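You operate a simulated robot arm through the tools that you are given. There is no shell and no other tool. Be economical: measure what you need, move in short steps, check, and stop when the job is done.

You are at the controls of a simulated two-armed robot. One attempt, no reset.

TASK
Hold the grey cup, scrub the crust off its floor and rack it.
Fine: wet the black-tipped brush on the wet pad and stand it back. What is to be rubbed or washed off counts as gone when no trace of it is left.

The check looks at the end state, three seconds after you hand in, the way a careful person would. Anything else that was tipped, shoved, dropped, spilled or broken makes it a failure.

THE ROBOT
Two 7-joint arms with fingered hands on one trunk, on a base that drives. Base frame: it is fixed to the floor where the robot stands at the start and does not move with it; the origin is under the middle of the robot, x ahead of it, y to its left, z up. Readings come in cm, rad, newtons and seconds.
The left shoulder is at the start at [12.6, 18.7, 100.7], the right one opposite. With the tool pointing down near the work surface each hand reaches from about 10 to 86 cm from the robot's upright axis, wherever it stands, measured 20 degrees to its own side. Places, roughly: black-tipped brush (4x4x22 cm) [80, 20, 100]; slatted rack [60, 10, 90]; wet pad [40, 60, 90]. Payload 3.6 kg a hand.
Tool frame (each hand has its own): the origin (TCP) lies between the finger pads and is the grasp point; the fingertips stand 2.6 cm ahead of it; z points along the fingers, y is the line along which they close. The gripper opens to 8.8 cm. The gripper's body begins 3 cm behind the TCP. The gripper is a hand of 3 fingers: y runs from the thumb to the fingers, the wrist lies at [-1.7, -9.8, -16.4] in the tool frame, and closing takes about 1.5 s.
Orientation is that of the tool frame in the base frame, as a unit quaternion [w, x, y, z]. With the fingers straight down and the wrist toward the robot, the tool's x, y and z point along [0, 1, 0], [1, 0, 0] and [0, 0, -1] of the base frame.

THE INTERFACE
- The arms move only by the tool apply_moves. It takes "left_increments", "right_increments" or both (then of equal length, played together; a hand with none holds still); each is text: rows parted by semicolons, each of 6 numbers parted by spaces: the turn, a rotation vector about the tool's x, y, z in rad, then the shift along the tool's x, y, z in m. In form: ax ay az x y z; .... A call has 1 to 20 rows; each row is the pose to reach, as a shift and turn from the pose commanded when the call began, along the tool's axes at that moment. "left_jaw" and "right_jaw" are, for a hand that has rows, the gripper command, from -1 (shut) to 1 (fully open), values between in proportion, set as the call begins (left out, the last holds). Each row takes 0.2 s and may step no farther than 5 cm and 0.15 rad from the row before; otherwise, or with a gripper value out of range, the whole call is refused. A pose out of reach is approached as far as the arm can. The call stops where the force on the tool passes 40 N (or 10 N more than at its start, if that is more) or the arm is blocked; 0.2 s more then pass. The fingers move at their own pace (about 15.3 cm/s each) and stop on an object; they squeeze with about 21 N. The grip force told is the motor's: it shows also when the fingers shut on nothing. Time passes only in rows, and 0.2 s behind the last, so rows that repeat a pose let the fingers close. The reply holds the time, the measured pose of the TCP, the force on the tool along the base axes, the opening and the grip force, in the units named above and with some noise, with the torque about the TCP (base axes, N m) and any sound that the robot's microphone picked up, and new pictures: "pictures" is both (left out), scene, wrist or none (wrist: the cameras of the hands that moved).
- Cameras (640 x 400 px; columns grow to the right, rows downward): "scene" is now at [25.29, 3.49, 97.04]; the picture's right is [0.45, -0.89, 0.00], its down [0.31, 0.16, -0.94] and it looks along [0.83, 0.42, 0.35] (base axes); focal length 214 px, centre (320, 200). "left" rides on the left gripper at [-5.6, -8, -10.2] in its tool frame; the picture's right is [-0.73, -0.32, 0.60], its down [0.62, -0.67, 0.41] and it looks along [0.27, 0.68, 0.69] (tool axes); focal length 247 px, centre (320, 200). "right" rides on the right gripper at [5.6, -8, -10.2] in its tool frame; the picture's right is [-0.73, 0.32, -0.60], its down [-0.62, -0.67, 0.41] and it looks along [-0.27, 0.68, 0.69] (tool axes); focal length 247 px, centre (320, 200). There is no depth. A picture from a camera that has moved, and an enlarged one, comes with that camera's place and axes in the base frame and with its lens.
- lift_body(by): slides the trunk up (or, below 0, down) by that many cm; the arms and the scene camera ride with it, the base frame stays. It gives what a move gives, with no picture.
- roll_base(legs): drives the robot by 1 to 6 legs, each [ahead, left, turn to the left] in cm, cm and rad, along the robot's own axes; the way and the turn of a leg run together, so that a leg with both is an arc; at most 150 cm and 3.142 rad a leg. The arms and the cameras ride along, it lands a little off, and it stops where it bumps. It gives what a move gives, and a new picture of the scene camera.
- curl_fingers(fingers, thumb_bend, thumb_turn, hand): sets how far each is bent, from 0 (flat) to 1 (curled in); at 0.3 the hand is open as for a grip, at 0.7 the pads meet at the TCP. One left out holds its place. A second passes; each finger stops where it meets its share of the squeeze, and holds until it gets a number again. A gripper value or a shape takes the hand back. It gives what a move gives, with no picture; readings hold the bend of each and the force on the fingers (four entries, about 0 where the hand has none), thumb and palm. thumb_turn goes from beside the hand (0) to across from the fingers (1), as for a grip.
- hand_shape(shape, hand): the hand has 3 fingers and takes this shape, open, in about a second: jaw (thumb against the fingers, like two jaws); tri (thumb and two fingers); tip (a fingertip pinch); poke (one finger out to press); point (the index stretched); flat (the hand flat); cup (the hand cupped); fist (a fist). The gripper value then closes the fingers along that shape, each until it touches; the sizes above hold for jaw. It gives what a move gives, with no picture.
- head_to(pan, tilt): turns the head with the scene camera to pan (to the left, within 1.047 rad either way) and tilt (down, from -0.506 to 1.204), counted from straight ahead of the robot. It gives what a move gives, and a new picture of the scene camera.
- enlarge(camera, box): a new picture of the part [left, top, right, bottom] of that camera's present view, enlarged. The clock stands still meanwhile.
- finish_job(): hands the job in; it is judged then, once.

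Go step by step. Nothing tells you exact positions but the pictures and the camera data: compare them with the known pose of the tool, close in by small moves and look again before you grip or let go. The budget is 120 turns and 260 pictures, counting those below and the enlarged ones. Unless the task says otherwise, let go and move clear before handing in, and close with one line.

The tools are called after "Emit:" as name(argument=value, ...) on one line, values as JSON. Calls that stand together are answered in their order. apply_moves: Moves the arms, as the interface text tells. Its arguments: {"type":"object","properties":{"left_increments":{"type":"string"},"left_jaw":{"type":"number"},"right_increments":{"type":"string"},"right_jaw":{"type":"number"},"pictures":{"type":"string","enum":["both","scene","wrist","none"]}},"required":[]} The other tools are called the same way: lift_body (by) slides the trunk up or down; hand_shape (shape, hand) gives the hand a shape; curl_fingers (fingers, thumb_bend, thumb_turn, hand) moves the fingers one by one; roll_base (legs) drives the base; head_to (pan, tilt) turns the head that bears the scene camera; enlarge (camera, box) takes an enlarged picture of a part of a camera's view; finish_job () hands the job in.

At the start:

```text
clock: 0.0
left_ee_pos: [34.94, 45.32, 130.28]
left_ee_rot: [0.0, 0.707, 0.707, 0.0]
left_force: [-0.2, 0.4, 0.6]
left_torque: [-0.02, 0.0, 0.02]
left_grip_width: 8.79
left_grasp_force: 0.1
left_shape: jaw
left_bend: [0.3, 0.3, 0.98]
left_finger forces: [0.0, 0.1, 0.0, 0.0, 0.0, 0.0]
right_ee_pos: [47.13, 2.99, 131.29]
right_ee_rot: [0.0, 0.707, 0.708, 0.0]
right_force: [0.3, -0.2, 0.2]
right_torque: [0.03, 0.0, -0.01]
right_grip_width: 8.78
right_grasp_force: 0.1
right_shape: jaw
right_bend: [0.3, 0.3, 0.98]
right_finger forces: [0.1, 0.0, 0.0, 0.1, 0.0, 0.0]
trunk travel left (down, up): [-15.4, 60.3]
robot x, y, heading: [0.36, -0.08, -0.001]
head pan, tilt: [0.471, -0.358]
```

scene: 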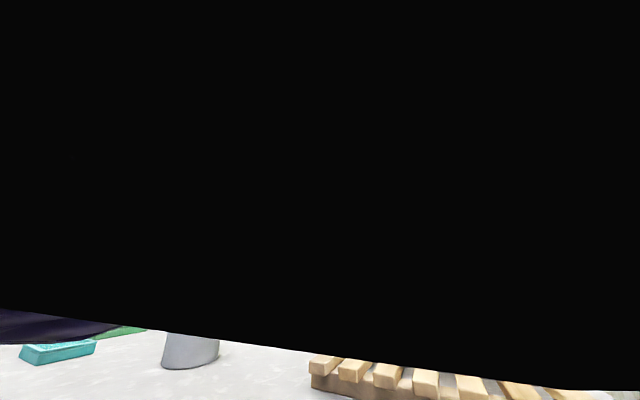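
right: 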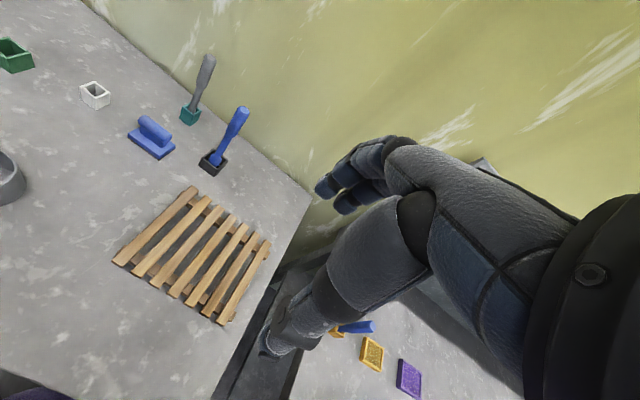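
left: 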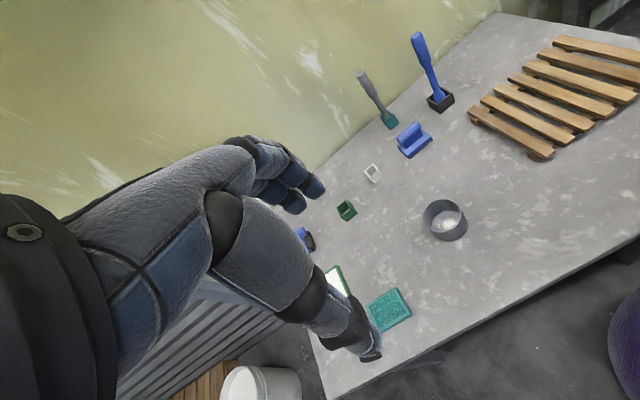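

The left camera shows the grey cup, a teal pad, two standing brushes and the rack; the scene camera is looking too high. I'll tilt the head down to survey.

Emit:
head_to(pan=0.45, tilt=0.5)

Emit:
enlarge(camera="left", box=[280, 20, 560, 360])

```text
clock: 1.2
left_ee_pos: [34.8, 45.3, 130.35]
left_ee_rot: [0.0, 0.707, 0.707, 0.0]
left_force: [-0.5, -0.2, 0.2]
left_torque: [-0.03, -0.01, -0.01]
left_grip_width: 8.78
left_grasp_force: 0.0
left_shape: jaw
left_bend: [0.3, 0.3, 0.98]
left_finger forces: [0.0, 0.0, 0.0, 0.0, 0.0, 0.0]
right_ee_pos: [47.05, 3.14, 131.51]
right_ee_rot: [0.0, 0.707, 0.707, 0.0]
right_force: [-1.0, -1.1, 0.0]
right_torque: [0.03, -0.01, 0.01]
right_grip_width: 8.76
right_grasp_force: 0.0
right_shape: jaw
right_bend: [0.3, 0.3, 0.98]
right_finger forces: [0.0, 0.1, 0.0, 0.0, 0.1, 0.0]
trunk travel left (down, up): [-15.4, 60.3]
robot x, y, heading: [-0.43, 0.05, -0.004]
head pan, tilt: [0.45, 0.499]
camera scene: at [26.75, 4.03, 89.44], right [0.44, -0.9, 0.0], down [-0.43, -0.21, -0.88], along [0.79, 0.38, -0.48], focal length 214 px, centre (320, 200)
```

scene: 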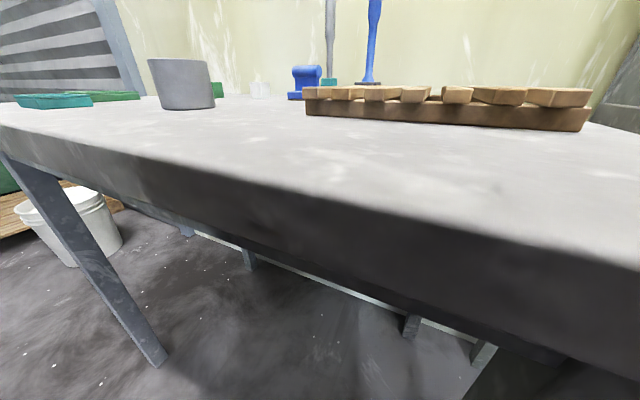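

```text
1.18 times, centred on (420, 190) of left
camera zoom: at [26.92, 39.63, 140.72], right [-0.32, -0.73, -0.6], down [-0.67, 0.62, -0.41], along [0.68, 0.27, -0.69], focal length 291 px, centre (202, 212)
```

zoom: 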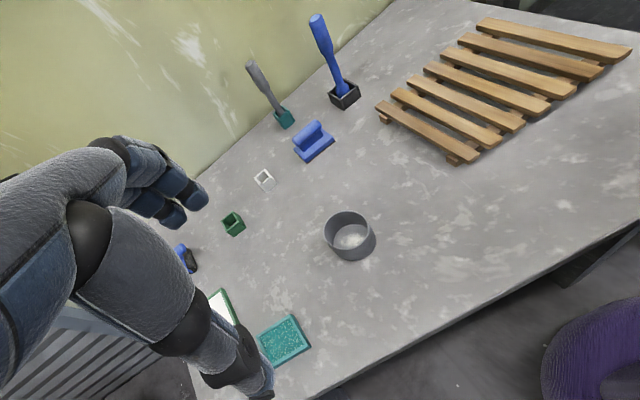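

The blue brush in the black holder is at about [79,18], the cup at [50,37] and the teal pad at [44,61]. I'll shift the base left so the right arm can reach the brush and the pad, and raise the trunk for a better view.

Emit:
lift_body(by=20)

Emit:
roll_base(legs=[[0, 24, 0]])

Emit:
head_to(pan=0.15, tilt=0.55)

```text
clock: 3.3
left_ee_pos: [34.87, 45.28, 150.39]
left_ee_rot: [-0.001, 0.708, 0.707, -0.001]
left_force: [1.1, -0.7, -0.4]
left_torque: [-0.02, -0.03, 0.01]
left_grip_width: 8.75
left_grasp_force: 0.1
left_shape: jaw
left_bend: [0.3, 0.3, 0.98]
left_finger forces: [0.0, 0.1, 0.0, 0.1, 0.0, 0.1]
right_ee_pos: [38.1, 2.9, 155.89]
right_ee_rot: [0.044, 0.706, 0.705, 0.045]
right_force: [-0.1, -0.7, -0.1]
right_torque: [-0.05, -0.01, 0.01]
right_grip_width: 8.78
right_grasp_force: 0.1
right_shape: jaw
right_bend: [0.3, 0.3, 0.98]
right_finger forces: [0.1, 0.0, 0.0, 0.0, 0.0, 0.0]
trunk travel left (down, up): [-35.4, 40.3]
robot x, y, heading: [-0.02, -0.01, -0.0]
head pan, tilt: [0.45, 0.499]
```

```text
clock: 5.1
left_ee_pos: [34.58, 69.32, 150.18]
left_ee_rot: [0.0, 0.706, 0.708, -0.001]
left_force: [0.1, -0.3, 0.4]
left_torque: [-0.05, 0.0, -0.03]
left_grip_width: 8.78
left_grasp_force: 0.0
left_shape: jaw
left_bend: [0.3, 0.3, 0.98]
left_finger forces: [0.0, 0.1, 0.0, 0.0, 0.0, 0.0]
right_ee_pos: [38.1, 27.28, 155.84]
right_ee_rot: [0.046, 0.706, 0.706, 0.044]
right_force: [-0.6, -0.1, -0.4]
right_torque: [-0.02, 0.01, 0.0]
right_grip_width: 8.77
right_grasp_force: 0.0
right_shape: jaw
right_bend: [0.3, 0.3, 0.98]
right_finger forces: [0.0, 0.0, 0.0, 0.1, 0.0, 0.1]
trunk travel left (down, up): [-35.4, 40.3]
robot x, y, heading: [0.15, 24.02, 0.01]
head pan, tilt: [0.45, 0.499]
camera scene: at [23.11, 28.13, 111.26], right [0.44, -0.9, 0.0], down [-0.43, -0.21, -0.88], along [0.79, 0.38, -0.48], focal length 214 px, centre (320, 200)
```

scene: 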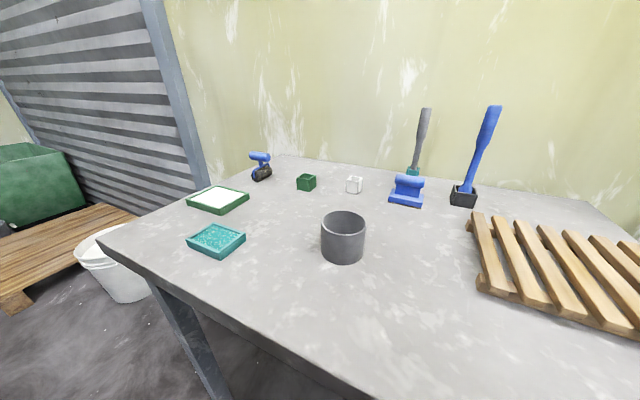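

```text
clock: 5.9
left_ee_pos: [34.65, 69.35, 150.32]
left_ee_rot: [0.001, 0.706, 0.709, 0.0]
left_force: [0.7, -0.1, 0.0]
left_torque: [0.04, 0.03, -0.01]
left_grip_width: 8.77
left_grasp_force: 0.1
left_shape: jaw
left_bend: [0.3, 0.3, 0.98]
left_finger forces: [0.0, 0.1, 0.0, 0.1, 0.0, 0.0]
right_ee_pos: [38.15, 27.0, 155.9]
right_ee_rot: [0.044, 0.705, 0.706, 0.045]
right_force: [-1.0, 0.1, 0.4]
right_torque: [0.0, -0.02, -0.02]
right_grip_width: 8.74
right_grasp_force: 0.1
right_shape: jaw
right_bend: [0.3, 0.3, 0.98]
right_finger forces: [0.1, 0.0, 0.0, 0.0, 0.0, 0.1]
trunk travel left (down, up): [-35.4, 40.3]
robot x, y, heading: [0.23, 23.74, 0.002]
head pan, tilt: [0.15, 0.55]
camera scene: at [23.81, 25.41, 110.8], right [0.15, -0.99, 0.0], down [-0.52, -0.08, -0.85], along [0.84, 0.13, -0.52], focal length 214 px, centre (320, 200)
```

scene: 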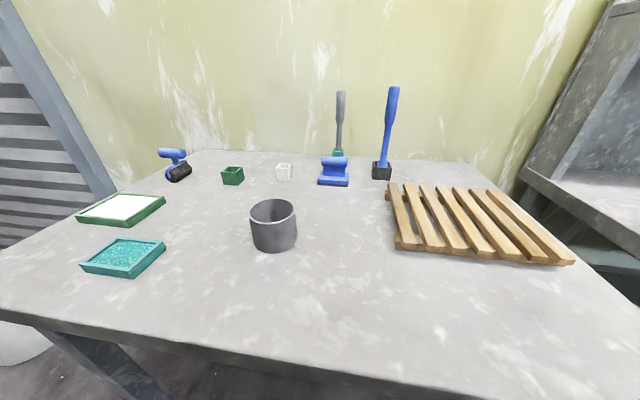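

I have a good overview now. I'll enlarge the brush, cup and pad.

Emit:
enlarge(camera="scene", box=[300, 75, 430, 195])

Emit:
enlarge(camera="scene", box=[60, 130, 320, 290])

```text
3.33 times, centred on (365, 135) of scene
camera zoom: at [23.81, 25.41, 110.8], right [0.15, -0.99, 0.0], down [-0.52, -0.08, -0.85], along [0.84, 0.13, -0.52], focal length 715 px, centre (170, 417)
```

zoom: 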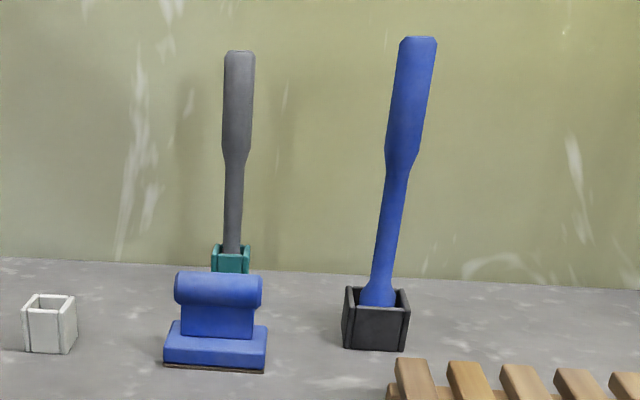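

```text
2.46 times, centred on (190, 210) of scene
camera zoom: at [23.81, 25.41, 110.8], right [0.15, -0.99, 0.0], down [-0.52, -0.08, -0.85], along [0.84, 0.13, -0.52], focal length 528 px, centre (640, 175)
```

zoom: 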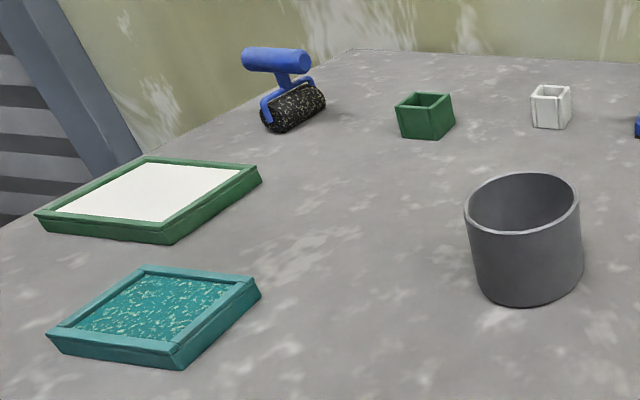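

The brush is upright, with its top near [77.6, 17.5, 107.3]; the cup is about 7.3 cm wide at [49.5, 37]. I'll move the right hand above the brush.

Emit:
apply_moves(right_increments="0.064 0 0 -0.008 0.029 0.034;0.127 0 0 -0.016 0.058 0.068;0.127 0 0 -0.024 0.0865 0.102;0.127 0 0 -0.032 0.115 0.1355;0.127 0 0 -0.04 0.144 0.169;0.127 0 0 -0.0475 0.173 0.203;0.127 0 0 -0.055 0.202 0.237;0.127 0 0 -0.063 0.231 0.271;0.127 0 0 -0.071 0.26 0.305;0.127 0 0 -0.079 0.288 0.339;0.127 0 0 -0.087 0.317 0.373;0.127 0 0 -0.095 0.346 0.4065;0.127 0 0 -0.095 0.346 0.4065", right_jaw=1, pictures="both")

```text
clock: 8.7
left_ee_pos: [34.61, 69.37, 150.3]
left_ee_rot: [0.0, 0.705, 0.709, 0.0]
left_force: [-0.3, 0.4, 0.0]
left_torque: [-0.01, 0.0, -0.01]
left_grip_width: 8.78
left_grasp_force: 0.1
left_shape: jaw
left_bend: [0.3, 0.3, 0.98]
left_finger forces: [0.1, 0.0, 0.0, 0.1, 0.0, 0.0]
right_ee_pos: [72.05, 15.39, 118.59]
right_ee_rot: [0.001, 0.708, 0.707, 0.0]
right_force: [0.2, 1.2, 0.4]
right_torque: [0.01, 0.01, 0.01]
right_grip_width: 8.78
right_grasp_force: 0.0
right_shape: jaw
right_bend: [0.3, 0.3, 0.98]
right_finger forces: [0.0, 0.1, 0.0, 0.0, 0.0, 0.1]
right hand out of reach, approached as far as the arm can: row 9, 10, 11, 12, 13
trunk travel left (down, up): [-35.4, 40.3]
robot x, y, heading: [-0.19, 24.28, 0.003]
head pan, tilt: [0.15, 0.55]
camera scene: at [23.77, 25.49, 110.81], right [0.15, -0.99, 0.0], down [-0.52, -0.08, -0.85], along [0.84, 0.13, -0.52], focal length 214 px, centre (320, 200)
camera right: at [63.8, 21.09, 128.65], right [0.32, -0.73, 0.6], down [-0.66, -0.62, -0.41], along [0.68, -0.27, -0.69], focal length 247 px, centre (320, 200)
```

scene: 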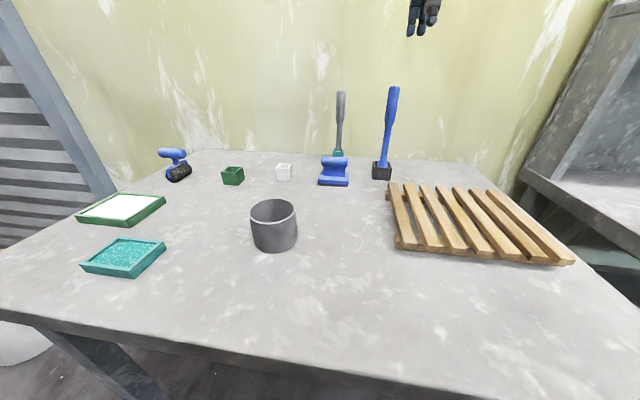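
right: 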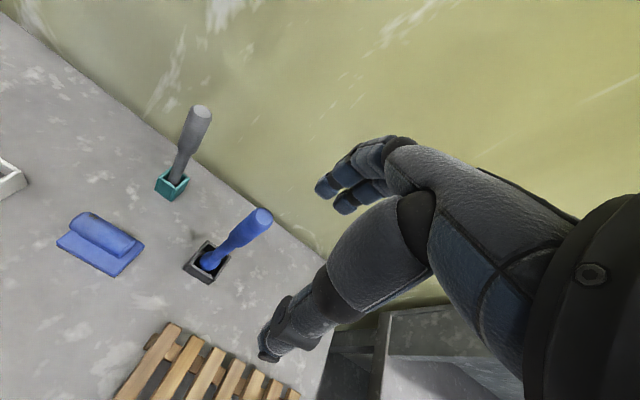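

The brush top triangulates to [77.6, 17.6, 107.5] from two cameras. The reach falls a bit short at this height, so I'll lower the trunk a little to put the shoulder near wrist height and keep the hand clear above the brush.

Emit:
lift_body(by=-4)

Emit:
head_to(pan=0.0, tilt=1.1)

```text
clock: 9.5
left_ee_pos: [34.52, 69.4, 146.39]
left_ee_rot: [0.001, 0.706, 0.708, 0.001]
left_force: [-0.8, -0.2, 0.7]
left_torque: [0.02, -0.01, 0.06]
left_grip_width: 8.77
left_grasp_force: 0.0
left_shape: jaw
left_bend: [0.3, 0.3, 0.98]
left_finger forces: [0.1, 0.1, 0.1, 0.0, 0.0, 0.0]
right_ee_pos: [71.83, 15.15, 114.59]
right_ee_rot: [0.0, 0.707, 0.707, 0.001]
right_force: [0.5, -0.2, 1.1]
right_torque: [-0.02, -0.02, -0.03]
right_grip_width: 8.82
right_grasp_force: 0.0
right_shape: jaw
right_bend: [0.3, 0.3, 0.98]
right_finger forces: [0.1, 0.0, 0.0, 0.0, 0.0, 0.0]
trunk travel left (down, up): [-31.4, 44.3]
robot x, y, heading: [-0.42, 24.04, 0.007]
head pan, tilt: [0.15, 0.55]
```

```text
clock: 10.5
left_ee_pos: [34.62, 69.22, 146.33]
left_ee_rot: [0.0, 0.706, 0.708, 0.0]
left_force: [-0.1, 0.5, -0.4]
left_torque: [-0.01, 0.0, 0.01]
left_grip_width: 8.76
left_grasp_force: 0.1
left_shape: jaw
left_bend: [0.3, 0.3, 0.98]
left_finger forces: [0.0, 0.0, 0.1, 0.0, 0.1, 0.0]
right_ee_pos: [72.01, 15.15, 114.58]
right_ee_rot: [0.0, 0.706, 0.708, 0.001]
right_force: [0.5, -0.4, -0.3]
right_torque: [0.0, 0.04, -0.01]
right_grip_width: 8.76
right_grasp_force: 0.2
right_shape: jaw
right_bend: [0.3, 0.3, 0.98]
right_finger forces: [0.0, 0.0, 0.0, 0.1, 0.0, 0.0]
trunk travel left (down, up): [-31.4, 44.3]
robot x, y, heading: [0.02, 23.85, 0.008]
head pan, tilt: [0.0, 1.1]
camera scene: at [21.84, 24.07, 102.18], right [0.0, -1.0, 0.0], down [-0.89, 0.0, -0.45], along [0.45, 0.0, -0.89], focal length 214 px, centre (320, 200)
```

scene: 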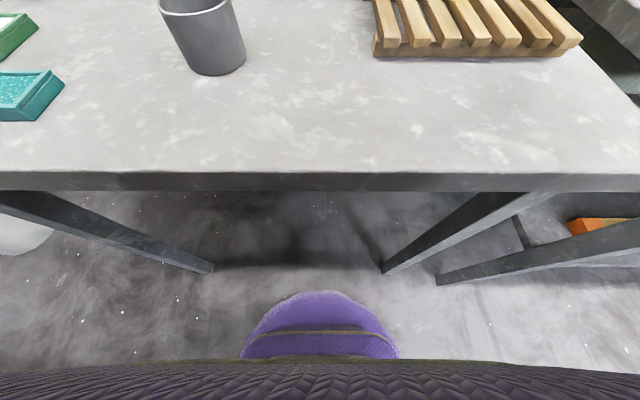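

The table edge is at x≈33 and my base front at x≈25, so there is room to go 5 cm forward.

Emit:
roll_base(legs=[[5, 0, 0]])

Emit:
head_to(pan=0.1, tilt=0.5)

```text
clock: 11.4
left_ee_pos: [39.99, 69.3, 146.24]
left_ee_rot: [-0.001, 0.706, 0.708, -0.001]
left_force: [0.1, 0.8, -0.2]
left_torque: [-0.01, 0.05, 0.01]
left_grip_width: 8.75
left_grasp_force: 0.0
left_shape: jaw
left_bend: [0.3, 0.3, 0.98]
left_finger forces: [0.0, 0.0, 0.0, 0.0, 0.1, 0.1]
right_ee_pos: [77.34, 15.21, 114.44]
right_ee_rot: [-0.001, 0.706, 0.708, 0.0]
right_force: [-0.3, 0.0, -0.4]
right_torque: [0.0, 0.05, 0.02]
right_grip_width: 8.79
right_grasp_force: 0.1
right_shape: jaw
right_bend: [0.3, 0.3, 0.98]
right_finger forces: [0.0, 0.0, 0.0, 0.1, 0.1, 0.0]
trunk travel left (down, up): [-31.4, 44.3]
robot x, y, heading: [5.5, 24.11, 0.003]
head pan, tilt: [0.0, 1.1]
camera scene: at [27.15, 24.09, 102.12], right [0.0, -1.0, 0.0], down [-0.89, 0.0, -0.45], along [0.45, 0.0, -0.89], focal length 214 px, centre (320, 200)
```

scene: 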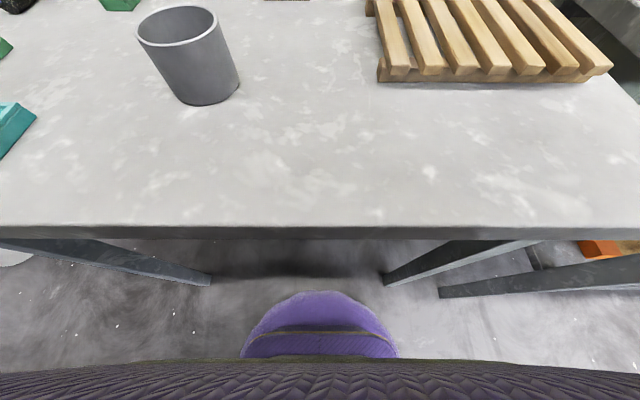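

```text
clock: 12.4
left_ee_pos: [39.77, 69.32, 146.35]
left_ee_rot: [0.0, 0.706, 0.708, 0.0]
left_force: [-0.3, -0.4, 0.5]
left_torque: [0.01, 0.03, 0.0]
left_grip_width: 8.78
left_grasp_force: 0.1
left_shape: jaw
left_bend: [0.3, 0.3, 0.98]
left_finger forces: [0.1, 0.0, 0.0, 0.0, 0.0, 0.0]
right_ee_pos: [76.98, 15.19, 114.59]
right_ee_rot: [0.001, 0.707, 0.708, 0.0]
right_force: [0.6, 0.8, -0.3]
right_torque: [-0.02, -0.03, 0.01]
right_grip_width: 8.78
right_grasp_force: 0.1
right_shape: jaw
right_bend: [0.3, 0.3, 0.98]
right_finger forces: [0.1, 0.0, 0.0, 0.0, 0.0, 0.1]
trunk travel left (down, up): [-31.4, 44.3]
robot x, y, heading: [5.03, 24.44, 0.007]
head pan, tilt: [0.099, 0.499]
camera scene: at [29.7, 24.99, 106.93], right [0.1, -0.99, 0.0], down [-0.48, -0.05, -0.88], along [0.87, 0.09, -0.48], focal length 214 px, centre (320, 200)
```

scene: 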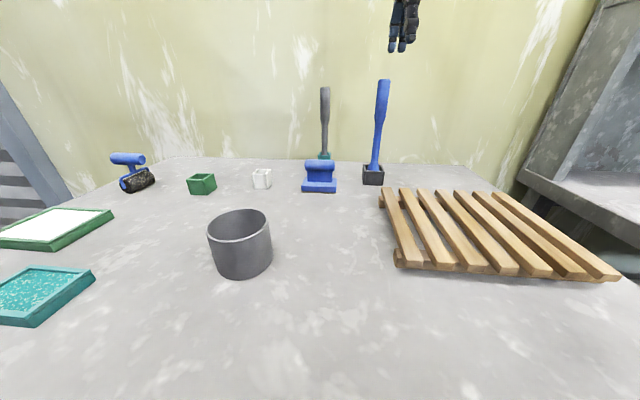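

TCP is at [77, 15.2, 114.6]. I'll shift it over the brush top and check.

Emit:
apply_moves(right_increments="0 0 0 0.012 0.002 0;0 0 0 0.024 0.004 0;0 0 0 0.024 0.004 0")

```text
clock: 13.2
left_ee_pos: [39.81, 69.28, 146.33]
left_ee_rot: [0.0, 0.706, 0.708, 0.0]
left_force: [0.3, -0.1, 1.1]
left_torque: [-0.03, -0.02, 0.03]
left_grip_width: 8.76
left_grasp_force: 0.1
left_shape: jaw
left_bend: [0.3, 0.3, 0.98]
left_finger forces: [0.0, 0.0, 0.0, 0.0, 0.1, 0.1]
right_ee_pos: [77.54, 17.56, 114.59]
right_ee_rot: [0.0, 0.707, 0.708, 0.0]
right_force: [0.2, -0.6, -0.7]
right_torque: [0.01, 0.0, 0.01]
right_grip_width: 8.81
right_grasp_force: 0.1
right_shape: jaw
right_bend: [0.3, 0.3, 0.98]
right_finger forces: [0.0, 0.0, 0.1, 0.0, 0.1, 0.0]
trunk travel left (down, up): [-31.4, 44.3]
robot x, y, heading: [5.29, 23.96, 0.005]
head pan, tilt: [0.099, 0.499]
camera scene: at [29.72, 24.97, 106.93], right [0.1, -0.99, 0.0], down [-0.48, -0.05, -0.88], along [0.87, 0.09, -0.48], focal length 214 px, centre (320, 200)
camera right: at [69.31, 23.19, 124.78], right [0.32, -0.73, 0.6], down [-0.66, -0.62, -0.41], along [0.68, -0.27, -0.69], focal length 247 px, centre (320, 200)
```

scene: 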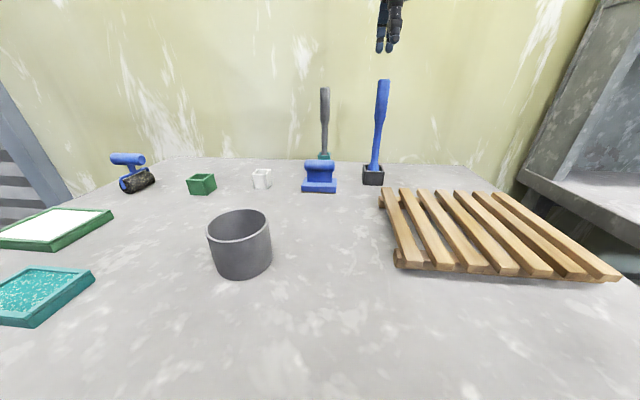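
right: 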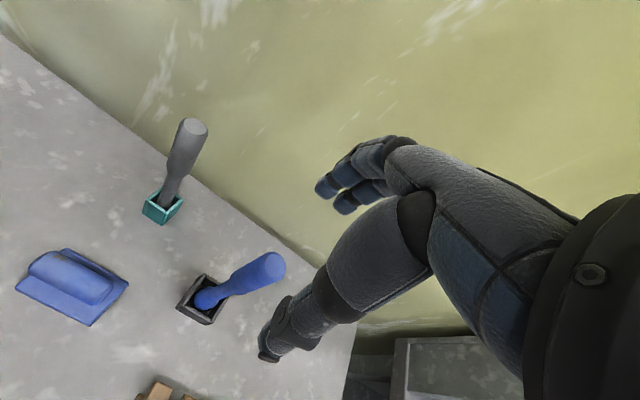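

The top is at about [77.4, 17.8], well centred between the fingers. I'll descend around the handle and close.

Emit:
apply_moves(right_increments="0 0 0 0.002 0 0.03;0 0 0 0.002 0 0.055;0 0 0 0.002 0 0.075;0 0 0 0.002 0 0.09;0 0 0 0.002 0 0.09")

```text
clock: 14.4
left_ee_pos: [39.73, 69.34, 146.35]
left_ee_rot: [0.0, 0.705, 0.709, 0.0]
left_force: [-0.6, 0.2, -0.3]
left_torque: [0.02, 0.01, 0.02]
left_grip_width: 8.77
left_grasp_force: 0.1
left_shape: jaw
left_bend: [0.3, 0.3, 0.98]
left_finger forces: [0.0, 0.0, 0.0, 0.0, 0.0, 0.1]
right_ee_pos: [77.51, 17.7, 105.66]
right_ee_rot: [0.0, 0.707, 0.707, 0.0]
right_force: [0.0, 0.4, 0.4]
right_torque: [0.02, 0.03, 0.0]
right_grip_width: 8.79
right_grasp_force: 0.0
right_shape: jaw
right_bend: [0.3, 0.3, 0.98]
right_finger forces: [0.0, 0.0, 0.0, 0.1, 0.1, 0.0]
trunk travel left (down, up): [-31.4, 44.3]
robot x, y, heading: [5.31, 23.82, 0.006]
head pan, tilt: [0.099, 0.499]
camera scene: at [29.7, 25.0, 106.95], right [0.1, -0.99, 0.0], down [-0.48, -0.05, -0.88], along [0.87, 0.09, -0.48], focal length 214 px, centre (320, 200)
camera right: at [69.35, 23.41, 115.81], right [0.32, -0.73, 0.6], down [-0.66, -0.62, -0.41], along [0.68, -0.27, -0.69], focal length 247 px, centre (320, 200)
```

scene: 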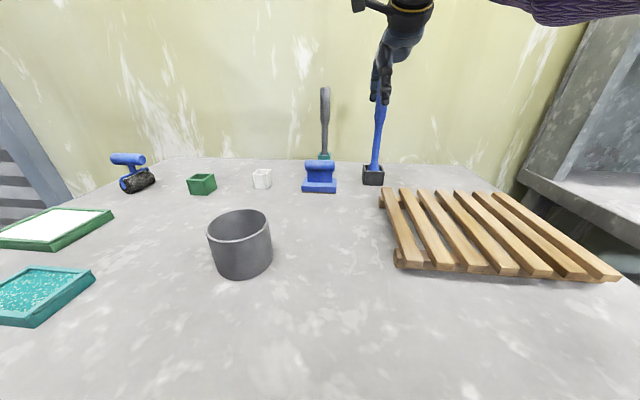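
right: 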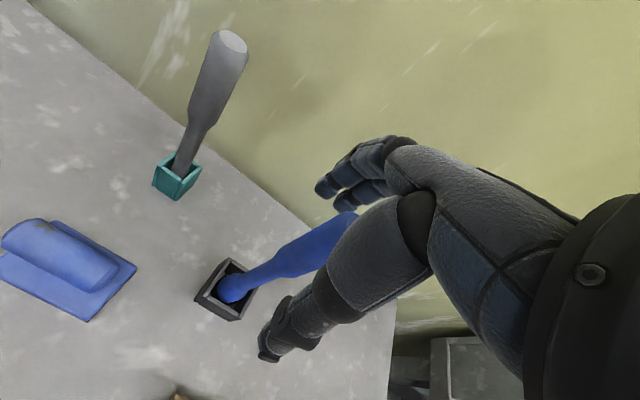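

The handle is between the fingers. I'll lower 0.7 cm more and close.

Emit:
apply_moves(right_increments="0 0 0 0 0 0.007;0 0 0 0 0 0.007", pictures="none")

Emit:
apply_moves(right_increments="0 0 0 0 0 0;0 0 0 0 0 0;0 0 0 0 0 0;0 0 0 0 0 0;0 0 0 0 0 0;0 0 0 0 0 0;0 0 0 0 0 0;0 0 0 0 0 0", right_jaw=-1)

```text
clock: 15.0
left_ee_pos: [39.83, 69.3, 146.3]
left_ee_rot: [0.0, 0.706, 0.708, 0.0]
left_force: [-0.4, -0.5, 0.3]
left_torque: [0.02, -0.02, 0.01]
left_grip_width: 8.77
left_grasp_force: 0.1
left_shape: jaw
left_bend: [0.3, 0.3, 0.98]
left_finger forces: [0.0, 0.0, 0.0, 0.0, 0.1, 0.0]
right_ee_pos: [77.58, 17.74, 104.79]
right_ee_rot: [0.0, 0.706, 0.708, -0.001]
right_force: [-0.8, -0.5, 0.4]
right_torque: [-0.02, -0.03, 0.03]
right_grip_width: 8.78
right_grasp_force: 0.0
right_shape: jaw
right_bend: [0.3, 0.3, 0.98]
right_finger forces: [0.0, 0.0, 0.0, 0.0, 0.0, 0.0]
trunk travel left (down, up): [-31.4, 44.3]
robot x, y, heading: [5.0, 24.35, 0.001]
head pan, tilt: [0.099, 0.499]
```

```text
clock: 16.8
left_ee_pos: [39.71, 69.26, 146.39]
left_ee_rot: [0.0, 0.706, 0.708, -0.001]
left_force: [-0.2, 0.5, -0.1]
left_torque: [0.0, 0.0, -0.02]
left_grip_width: 8.79
left_grasp_force: 0.0
left_shape: jaw
left_bend: [0.3, 0.3, 0.98]
left_finger forces: [0.0, 0.0, 0.0, 0.1, 0.0, 0.1]
right_ee_pos: [77.55, 17.81, 104.91]
right_ee_rot: [0.001, 0.707, 0.707, 0.0]
right_force: [0.1, -1.0, 0.0]
right_torque: [-0.03, -0.02, 0.04]
right_grip_width: 1.24
right_grasp_force: 21.0
right_shape: jaw
right_bend: [0.68, 0.73, 1.0]
right_finger forces: [4.7, 15.9, 0.0, 0.0, 20.7, 0.1]
trunk travel left (down, up): [-31.4, 44.3]
robot x, y, heading: [5.5, 24.01, 0.003]
head pan, tilt: [0.099, 0.499]
camera scene: at [29.7, 25.0, 106.94], right [0.1, -0.99, 0.0], down [-0.48, -0.05, -0.88], along [0.87, 0.09, -0.48], focal length 214 px, centre (320, 200)
camera right: at [69.36, 23.42, 115.08], right [0.32, -0.73, 0.6], down [-0.66, -0.62, -0.41], along [0.68, -0.27, -0.69], focal length 247 px, centre (320, 200)
```

scene: 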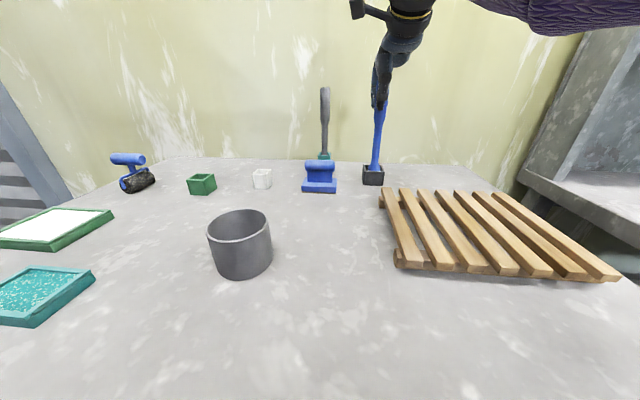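
right: 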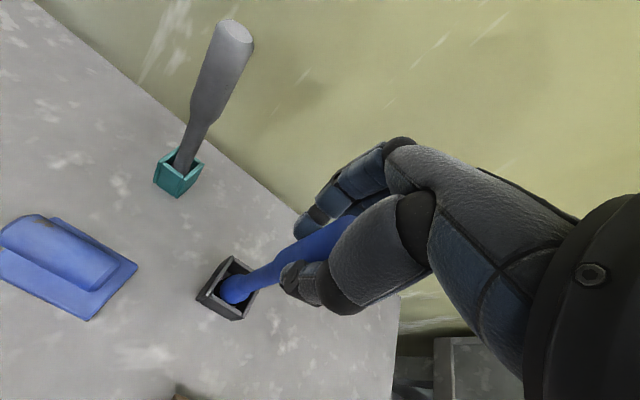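

The grip closed firmly on the handle, and its stored pose is [77.55, 17.8, 104.9]. I'll lift straight up out of the holder.

Emit:
apply_moves(right_increments="0 0 0 0 0 -0.02;0 0 0 0 0 -0.04;0 0 0 0 0 -0.06;0 0 0 0 0 -0.08;0 0 0 0 0 -0.08")

Emit:
enlarge(camera="scene", box=[330, 40, 450, 200])

```text
clock: 18.0
left_ee_pos: [39.9, 69.23, 146.27]
left_ee_rot: [-0.001, 0.706, 0.708, -0.001]
left_force: [-0.3, -0.2, 0.1]
left_torque: [0.02, 0.0, -0.01]
left_grip_width: 8.78
left_grasp_force: 0.2
left_shape: jaw
left_bend: [0.3, 0.3, 0.98]
left_finger forces: [0.0, 0.0, 0.0, 0.1, 0.0, 0.0]
right_ee_pos: [77.37, 17.89, 112.87]
right_ee_rot: [0.0, 0.707, 0.708, 0.0]
right_force: [0.0, -0.3, 0.0]
right_torque: [0.0, 0.01, 0.04]
right_grip_width: 1.25
right_grasp_force: 20.9
right_shape: jaw
right_bend: [0.68, 0.73, 1.0]
right_finger forces: [5.3, 15.2, 0.0, 0.0, 20.7, 0.1]
trunk travel left (down, up): [-31.4, 44.3]
robot x, y, heading: [5.38, 23.74, 0.005]
head pan, tilt: [0.099, 0.499]
camera scene: at [29.72, 24.99, 106.93], right [0.1, -0.99, 0.0], down [-0.48, -0.05, -0.88], along [0.87, 0.09, -0.48], focal length 214 px, centre (320, 200)
camera right: at [69.25, 23.5, 123.06], right [0.32, -0.73, 0.6], down [-0.66, -0.62, -0.41], along [0.68, -0.27, -0.69], focal length 247 px, centre (320, 200)
```

scene: 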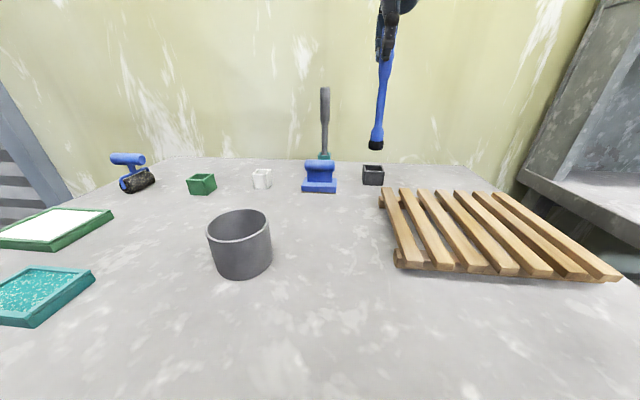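
right: 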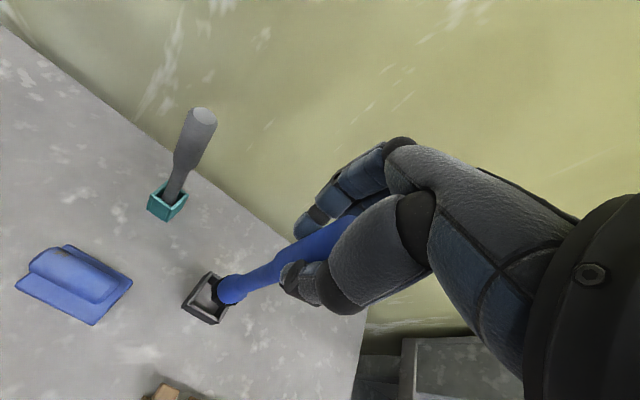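

```text
2.50 times, centred on (390, 120) of scene
camera zoom: at [29.72, 24.99, 106.93], right [0.1, -0.99, 0.0], down [-0.48, -0.05, -0.88], along [0.87, 0.09, -0.48], focal length 536 px, centre (145, 400)
```

zoom: 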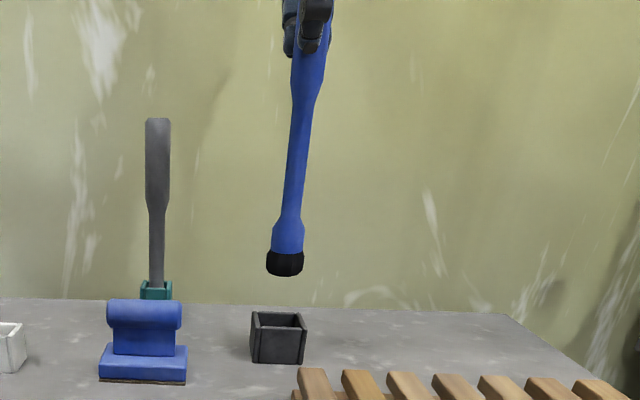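

The brush is out, black-tipped as wanted, with the tip 18.7 cm below the TCP. I'll pull it back and up, then drive left so the pad is in front of the right arm without crossing the arms.

Emit:
apply_moves(right_increments="0 0 0 0.005 -0.01 -0.03;0 0 0 0.01 -0.05 -0.06;0 0 0 0.015 -0.09 -0.07;0 0 0 0.02 -0.13 -0.08;0 0 0 0.02 -0.174 -0.08;0 0 0 0.02 -0.174 -0.08", pictures="none")

Emit:
roll_base(legs=[[-4, 0, 0], [0, 25, 0]])

Emit:
head_to(pan=0.0, tilt=0.75)

```text
refused: row 2 steps farther than a row can; nothing moved
```

```text
clock: 20.3
left_ee_pos: [35.83, 94.28, 146.36]
left_ee_rot: [0.001, 0.707, 0.707, 0.0]
left_force: [-0.4, 0.8, 0.3]
left_torque: [-0.04, -0.01, -0.05]
left_grip_width: 8.78
left_grasp_force: 0.0
left_shape: jaw
left_bend: [0.3, 0.3, 0.98]
left_finger forces: [0.0, 0.0, 0.0, 0.0, 0.0, 0.1]
right_ee_pos: [73.22, 42.65, 112.87]
right_ee_rot: [0.001, 0.708, 0.706, 0.0]
right_force: [-0.3, -0.2, -0.3]
right_torque: [0.0, 0.03, -0.03]
right_grip_width: 1.21
right_grasp_force: 20.5
right_shape: jaw
right_bend: [0.68, 0.73, 1.0]
right_finger forces: [5.3, 15.3, 0.0, 0.1, 20.7, 0.0]
trunk travel left (down, up): [-31.4, 44.3]
robot x, y, heading: [1.01, 48.82, -0.0]
head pan, tilt: [0.099, 0.499]
camera scene: at [25.58, 49.94, 106.94], right [0.1, -1.0, 0.0], down [-0.48, -0.05, -0.88], along [0.87, 0.09, -0.48], focal length 214 px, centre (320, 200)
```

scene: 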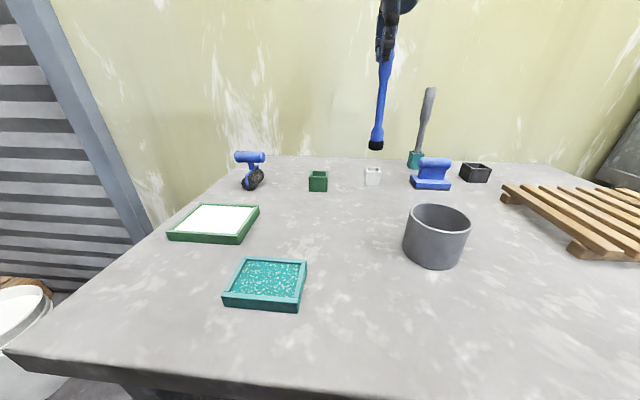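

```text
clock: 21.1
left_ee_pos: [35.81, 94.13, 146.27]
left_ee_rot: [0.0, 0.708, 0.707, 0.0]
left_force: [-0.1, 0.3, 0.9]
left_torque: [-0.01, 0.01, -0.01]
left_grip_width: 8.75
left_grasp_force: 0.2
left_shape: jaw
left_bend: [0.3, 0.3, 0.98]
left_finger forces: [0.0, 0.0, 0.1, 0.0, 0.0, 0.0]
right_ee_pos: [73.28, 42.47, 112.83]
right_ee_rot: [0.0, 0.707, 0.707, 0.0]
right_force: [-0.3, -0.3, -0.2]
right_torque: [0.0, -0.02, 0.0]
right_grip_width: 1.21
right_grasp_force: 21.2
right_shape: jaw
right_bend: [0.68, 0.73, 1.0]
right_finger forces: [5.3, 15.2, 0.0, 0.0, 20.7, 0.1]
trunk travel left (down, up): [-31.4, 44.3]
robot x, y, heading: [1.24, 49.01, 0.002]
head pan, tilt: [0.0, 0.75]
camera scene: at [24.81, 48.94, 104.75], right [0.0, -1.0, 0.0], down [-0.68, 0.0, -0.73], along [0.73, 0.0, -0.68], focal length 214 px, centre (320, 200)
```

scene: 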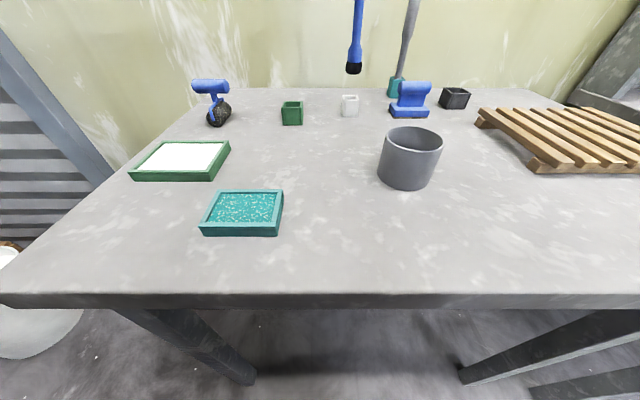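

The base moved but the arm row was refused; nothing was touched. The wet pad is centred at [41.8, 57.7] with its frame top at z≈88, so I'll move the brush over it.

Emit:
apply_moves(right_increments="0 0 0 0.019 -0.039 0;0 0 0 0.038 -0.079 0;0 0 0 0.057 -0.118 0;0 0 0 0.076 -0.158 0;0 0 0 0.095 -0.197 0;0 0 0 0.114 -0.236 0;0 0 0 0.133 -0.276 0;0 0 0 0.152 -0.315 0;0 0 0 0.152 -0.315 0", pictures="both")

```text
clock: 23.1
left_ee_pos: [36.05, 94.04, 146.28]
left_ee_rot: [-0.001, 0.707, 0.707, -0.001]
left_force: [0.2, -0.3, 0.0]
left_torque: [0.03, 0.05, -0.01]
left_grip_width: 8.74
left_grasp_force: 0.1
left_shape: jaw
left_bend: [0.3, 0.3, 0.98]
left_finger forces: [0.1, 0.0, 0.0, 0.0, 0.0, 0.0]
right_ee_pos: [42.77, 58.05, 112.8]
right_ee_rot: [0.0, 0.708, 0.706, -0.001]
right_force: [1.2, 0.3, -0.9]
right_torque: [0.0, 0.0, 0.02]
right_grip_width: 1.22
right_grasp_force: 21.2
right_shape: jaw
right_bend: [0.68, 0.73, 1.0]
right_finger forces: [8.2, 13.2, 0.0, 0.1, 20.2, 0.1]
right hand out of reach, approached as far as the arm can: row 5, 6, 7
trunk travel left (down, up): [-31.4, 44.3]
robot x, y, heading: [1.01, 49.04, 0.002]
head pan, tilt: [0.0, 0.75]
camera scene: at [24.97, 48.89, 104.69], right [0.0, -1.0, 0.0], down [-0.68, 0.0, -0.73], along [0.73, 0.0, -0.68], focal length 214 px, centre (320, 200)
camera right: at [34.57, 63.71, 123.02], right [0.32, -0.74, 0.6], down [-0.67, -0.62, -0.41], along [0.67, -0.27, -0.69], focal length 247 px, centre (320, 200)
```

scene: 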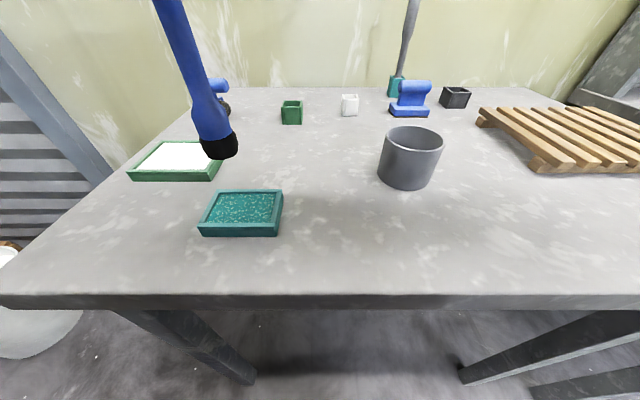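
right: 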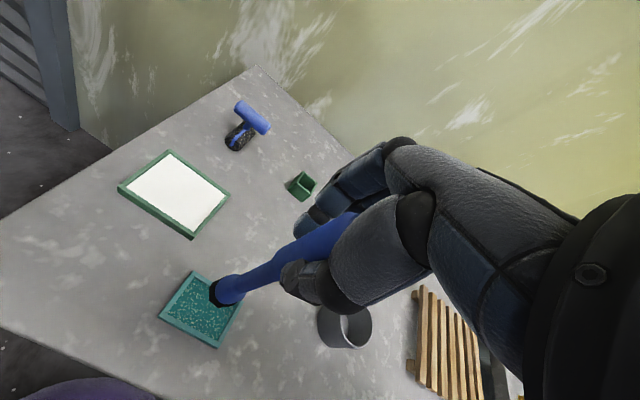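

The tip is above the pad, about 1 cm off centre, which is acceptable. I'll lower it gently.

Emit:
apply_moves(right_increments="0 0 0 0 -0.003 0.02;0 0 0 0 -0.006 0.04;0 0 0 0 -0.006 0.055;0 0 0 0 -0.006 0.06;0 0 0 0 -0.006 0.06", pictures="scene")

```text
clock: 24.3
left_ee_pos: [35.82, 94.13, 146.38]
left_ee_rot: [0.001, 0.707, 0.707, 0.001]
left_force: [-0.2, 0.3, -0.6]
left_torque: [0.0, -0.01, -0.01]
left_grip_width: 8.78
left_grasp_force: 0.2
left_shape: jaw
left_bend: [0.3, 0.3, 0.98]
left_finger forces: [0.0, 0.0, 0.1, 0.0, 0.1, 0.0]
right_ee_pos: [41.27, 57.95, 106.72]
right_ee_rot: [0.0, 0.708, 0.707, 0.0]
right_force: [0.9, 0.3, 0.0]
right_torque: [0.04, -0.02, 0.06]
right_grip_width: 1.23
right_grasp_force: 21.2
right_shape: jaw
right_bend: [0.68, 0.73, 1.0]
right_finger forces: [8.2, 13.3, 0.0, 0.0, 20.3, 0.0]
trunk travel left (down, up): [-31.4, 44.3]
robot x, y, heading: [0.61, 48.87, -0.006]
head pan, tilt: [0.0, 0.75]
camera scene: at [24.81, 48.94, 104.75], right [0.0, -1.0, 0.0], down [-0.68, 0.0, -0.73], along [0.73, 0.0, -0.68], focal length 214 px, centre (320, 200)
```

scene: 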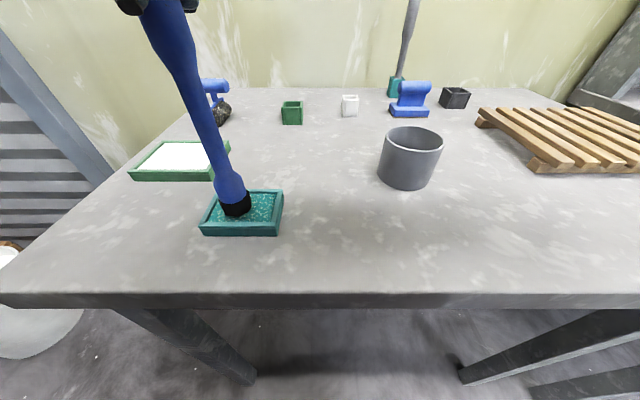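

It's centred in the frame. I'll press down lightly.

Emit:
apply_moves(right_increments="0 0 0 0 0.002 0.003;0 0 0 0 0.002 0.006;0 0 0 0 0.002 0.008;0 0 0 0 0.002 0.008", pictures="scene")

Emit:
enlarge(camera="scene", box=[180, 140, 310, 250])

```text
clock: 25.3
left_ee_pos: [35.71, 94.08, 146.35]
left_ee_rot: [0.0, 0.707, 0.708, -0.001]
left_force: [-0.6, -0.2, 1.0]
left_torque: [-0.02, 0.01, 0.0]
left_grip_width: 8.77
left_grasp_force: 0.1
left_shape: jaw
left_bend: [0.3, 0.3, 0.98]
left_finger forces: [0.1, 0.0, 0.0, 0.0, 0.1, 0.1]
right_ee_pos: [41.41, 57.99, 105.98]
right_ee_rot: [0.0, 0.708, 0.707, 0.001]
right_force: [-0.5, -0.8, 7.0]
right_torque: [0.04, 0.05, -0.02]
right_grip_width: 1.29
right_grasp_force: 20.9
right_shape: jaw
right_bend: [0.68, 0.73, 1.0]
right_finger forces: [9.2, 14.4, 0.0, 0.0, 21.6, 0.0]
trunk travel left (down, up): [-31.4, 44.3]
robot x, y, heading: [0.78, 49.28, 0.007]
head pan, tilt: [0.0, 0.75]
camera scene: at [24.78, 48.93, 104.76], right [0.0, -1.0, 0.0], down [-0.68, 0.0, -0.73], along [0.73, 0.0, -0.68], focal length 214 px, centre (320, 200)
```

scene: 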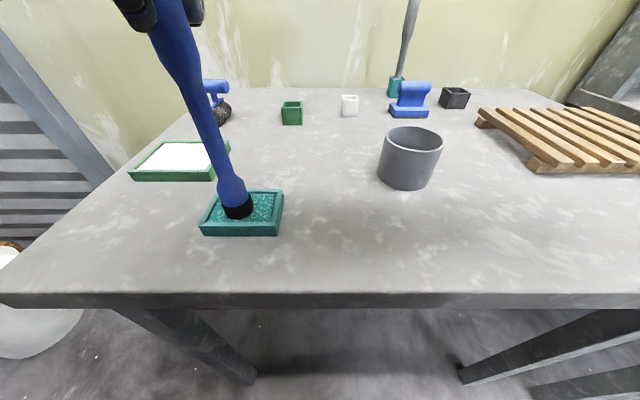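

```text
3.64 times, centred on (245, 195) of scene
camera zoom: at [24.78, 48.93, 104.76], right [0.0, -1.0, 0.0], down [-0.68, 0.0, -0.73], along [0.73, 0.0, -0.68], focal length 780 px, centre (593, 218)
```

zoom: 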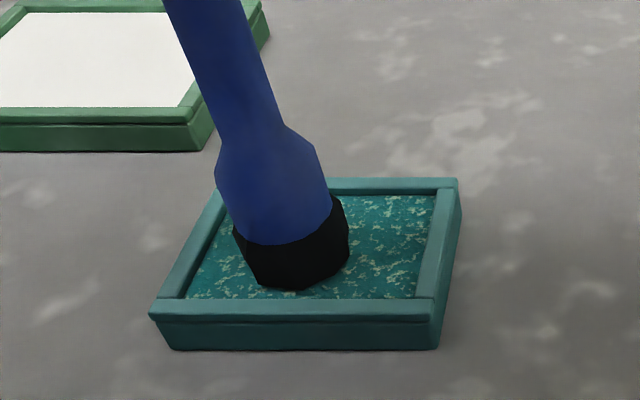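

Contact is 7 N on the pad. I'll dwell with tiny rubs so the pad doesn't slide, then lift.

Emit:
apply_moves(right_increments="0 0 0 -0.003 0.003 0;0 0 0 -0.005 0 0;0 0 0 0 0.004 0;0 0 0 0.003 0 0;0 0 0 0 0 0.001;0 0 0 0 0 0.001;0 0 0 0 0 0;0 0 0 0 0 -0.02;0 0 0 0 0 -0.05;0 0 0 0 0 -0.08;0 0 0 0 0 -0.08", pictures="both")

Emit:
enlarge(camera="scene", box=[150, 80, 330, 250])

```text
clock: 27.7
left_ee_pos: [35.79, 94.08, 146.29]
left_ee_rot: [0.001, 0.707, 0.707, 0.0]
left_force: [-0.5, 0.2, -0.2]
left_torque: [0.0, -0.04, 0.02]
left_grip_width: 8.77
left_grasp_force: 0.0
left_shape: jaw
left_bend: [0.3, 0.3, 0.98]
left_finger forces: [0.0, 0.1, 0.0, 0.0, 0.0, 0.0]
right_ee_pos: [41.32, 57.74, 113.96]
right_ee_rot: [-0.001, 0.708, 0.707, 0.0]
right_force: [0.4, 0.1, -0.8]
right_torque: [0.0, -0.02, -0.01]
right_grip_width: 1.34
right_grasp_force: 21.4
right_shape: jaw
right_bend: [0.67, 0.73, 1.0]
right_finger forces: [9.5, 14.3, 0.0, 0.0, 21.8, 0.1]
trunk travel left (down, up): [-31.4, 44.3]
robot x, y, heading: [0.57, 48.67, -0.001]
head pan, tilt: [0.0, 0.75]
camera scene: at [24.82, 48.93, 104.74], right [0.0, -1.0, 0.0], down [-0.68, 0.0, -0.73], along [0.73, 0.0, -0.68], focal length 214 px, centre (320, 200)
camera right: at [33.21, 63.43, 124.24], right [0.32, -0.73, 0.6], down [-0.67, -0.62, -0.41], along [0.67, -0.27, -0.69], focal length 247 px, centre (320, 200)
```

scene: 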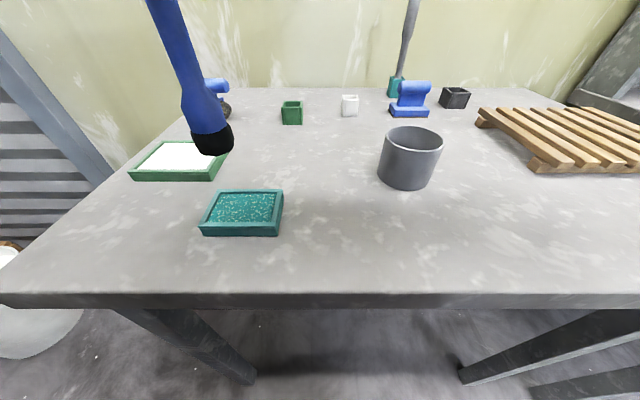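
right: 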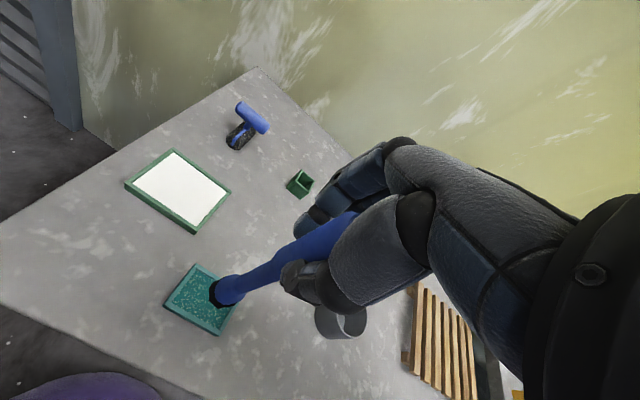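

```text
2.35 times, centred on (240, 165) of scene
camera zoom: at [24.82, 48.93, 104.74], right [0.0, -1.0, 0.0], down [-0.68, 0.0, -0.73], along [0.73, 0.0, -0.68], focal length 505 px, centre (508, 282)
```

zoom: 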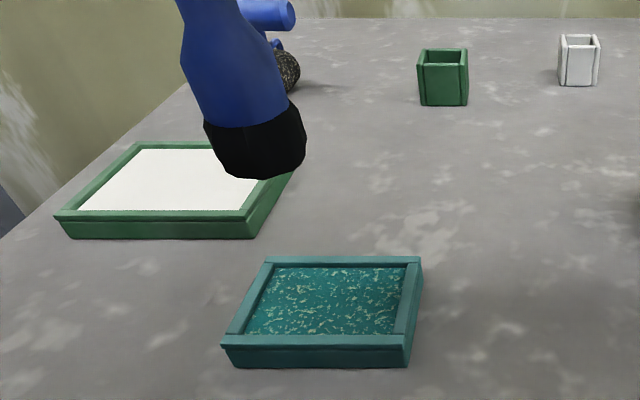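

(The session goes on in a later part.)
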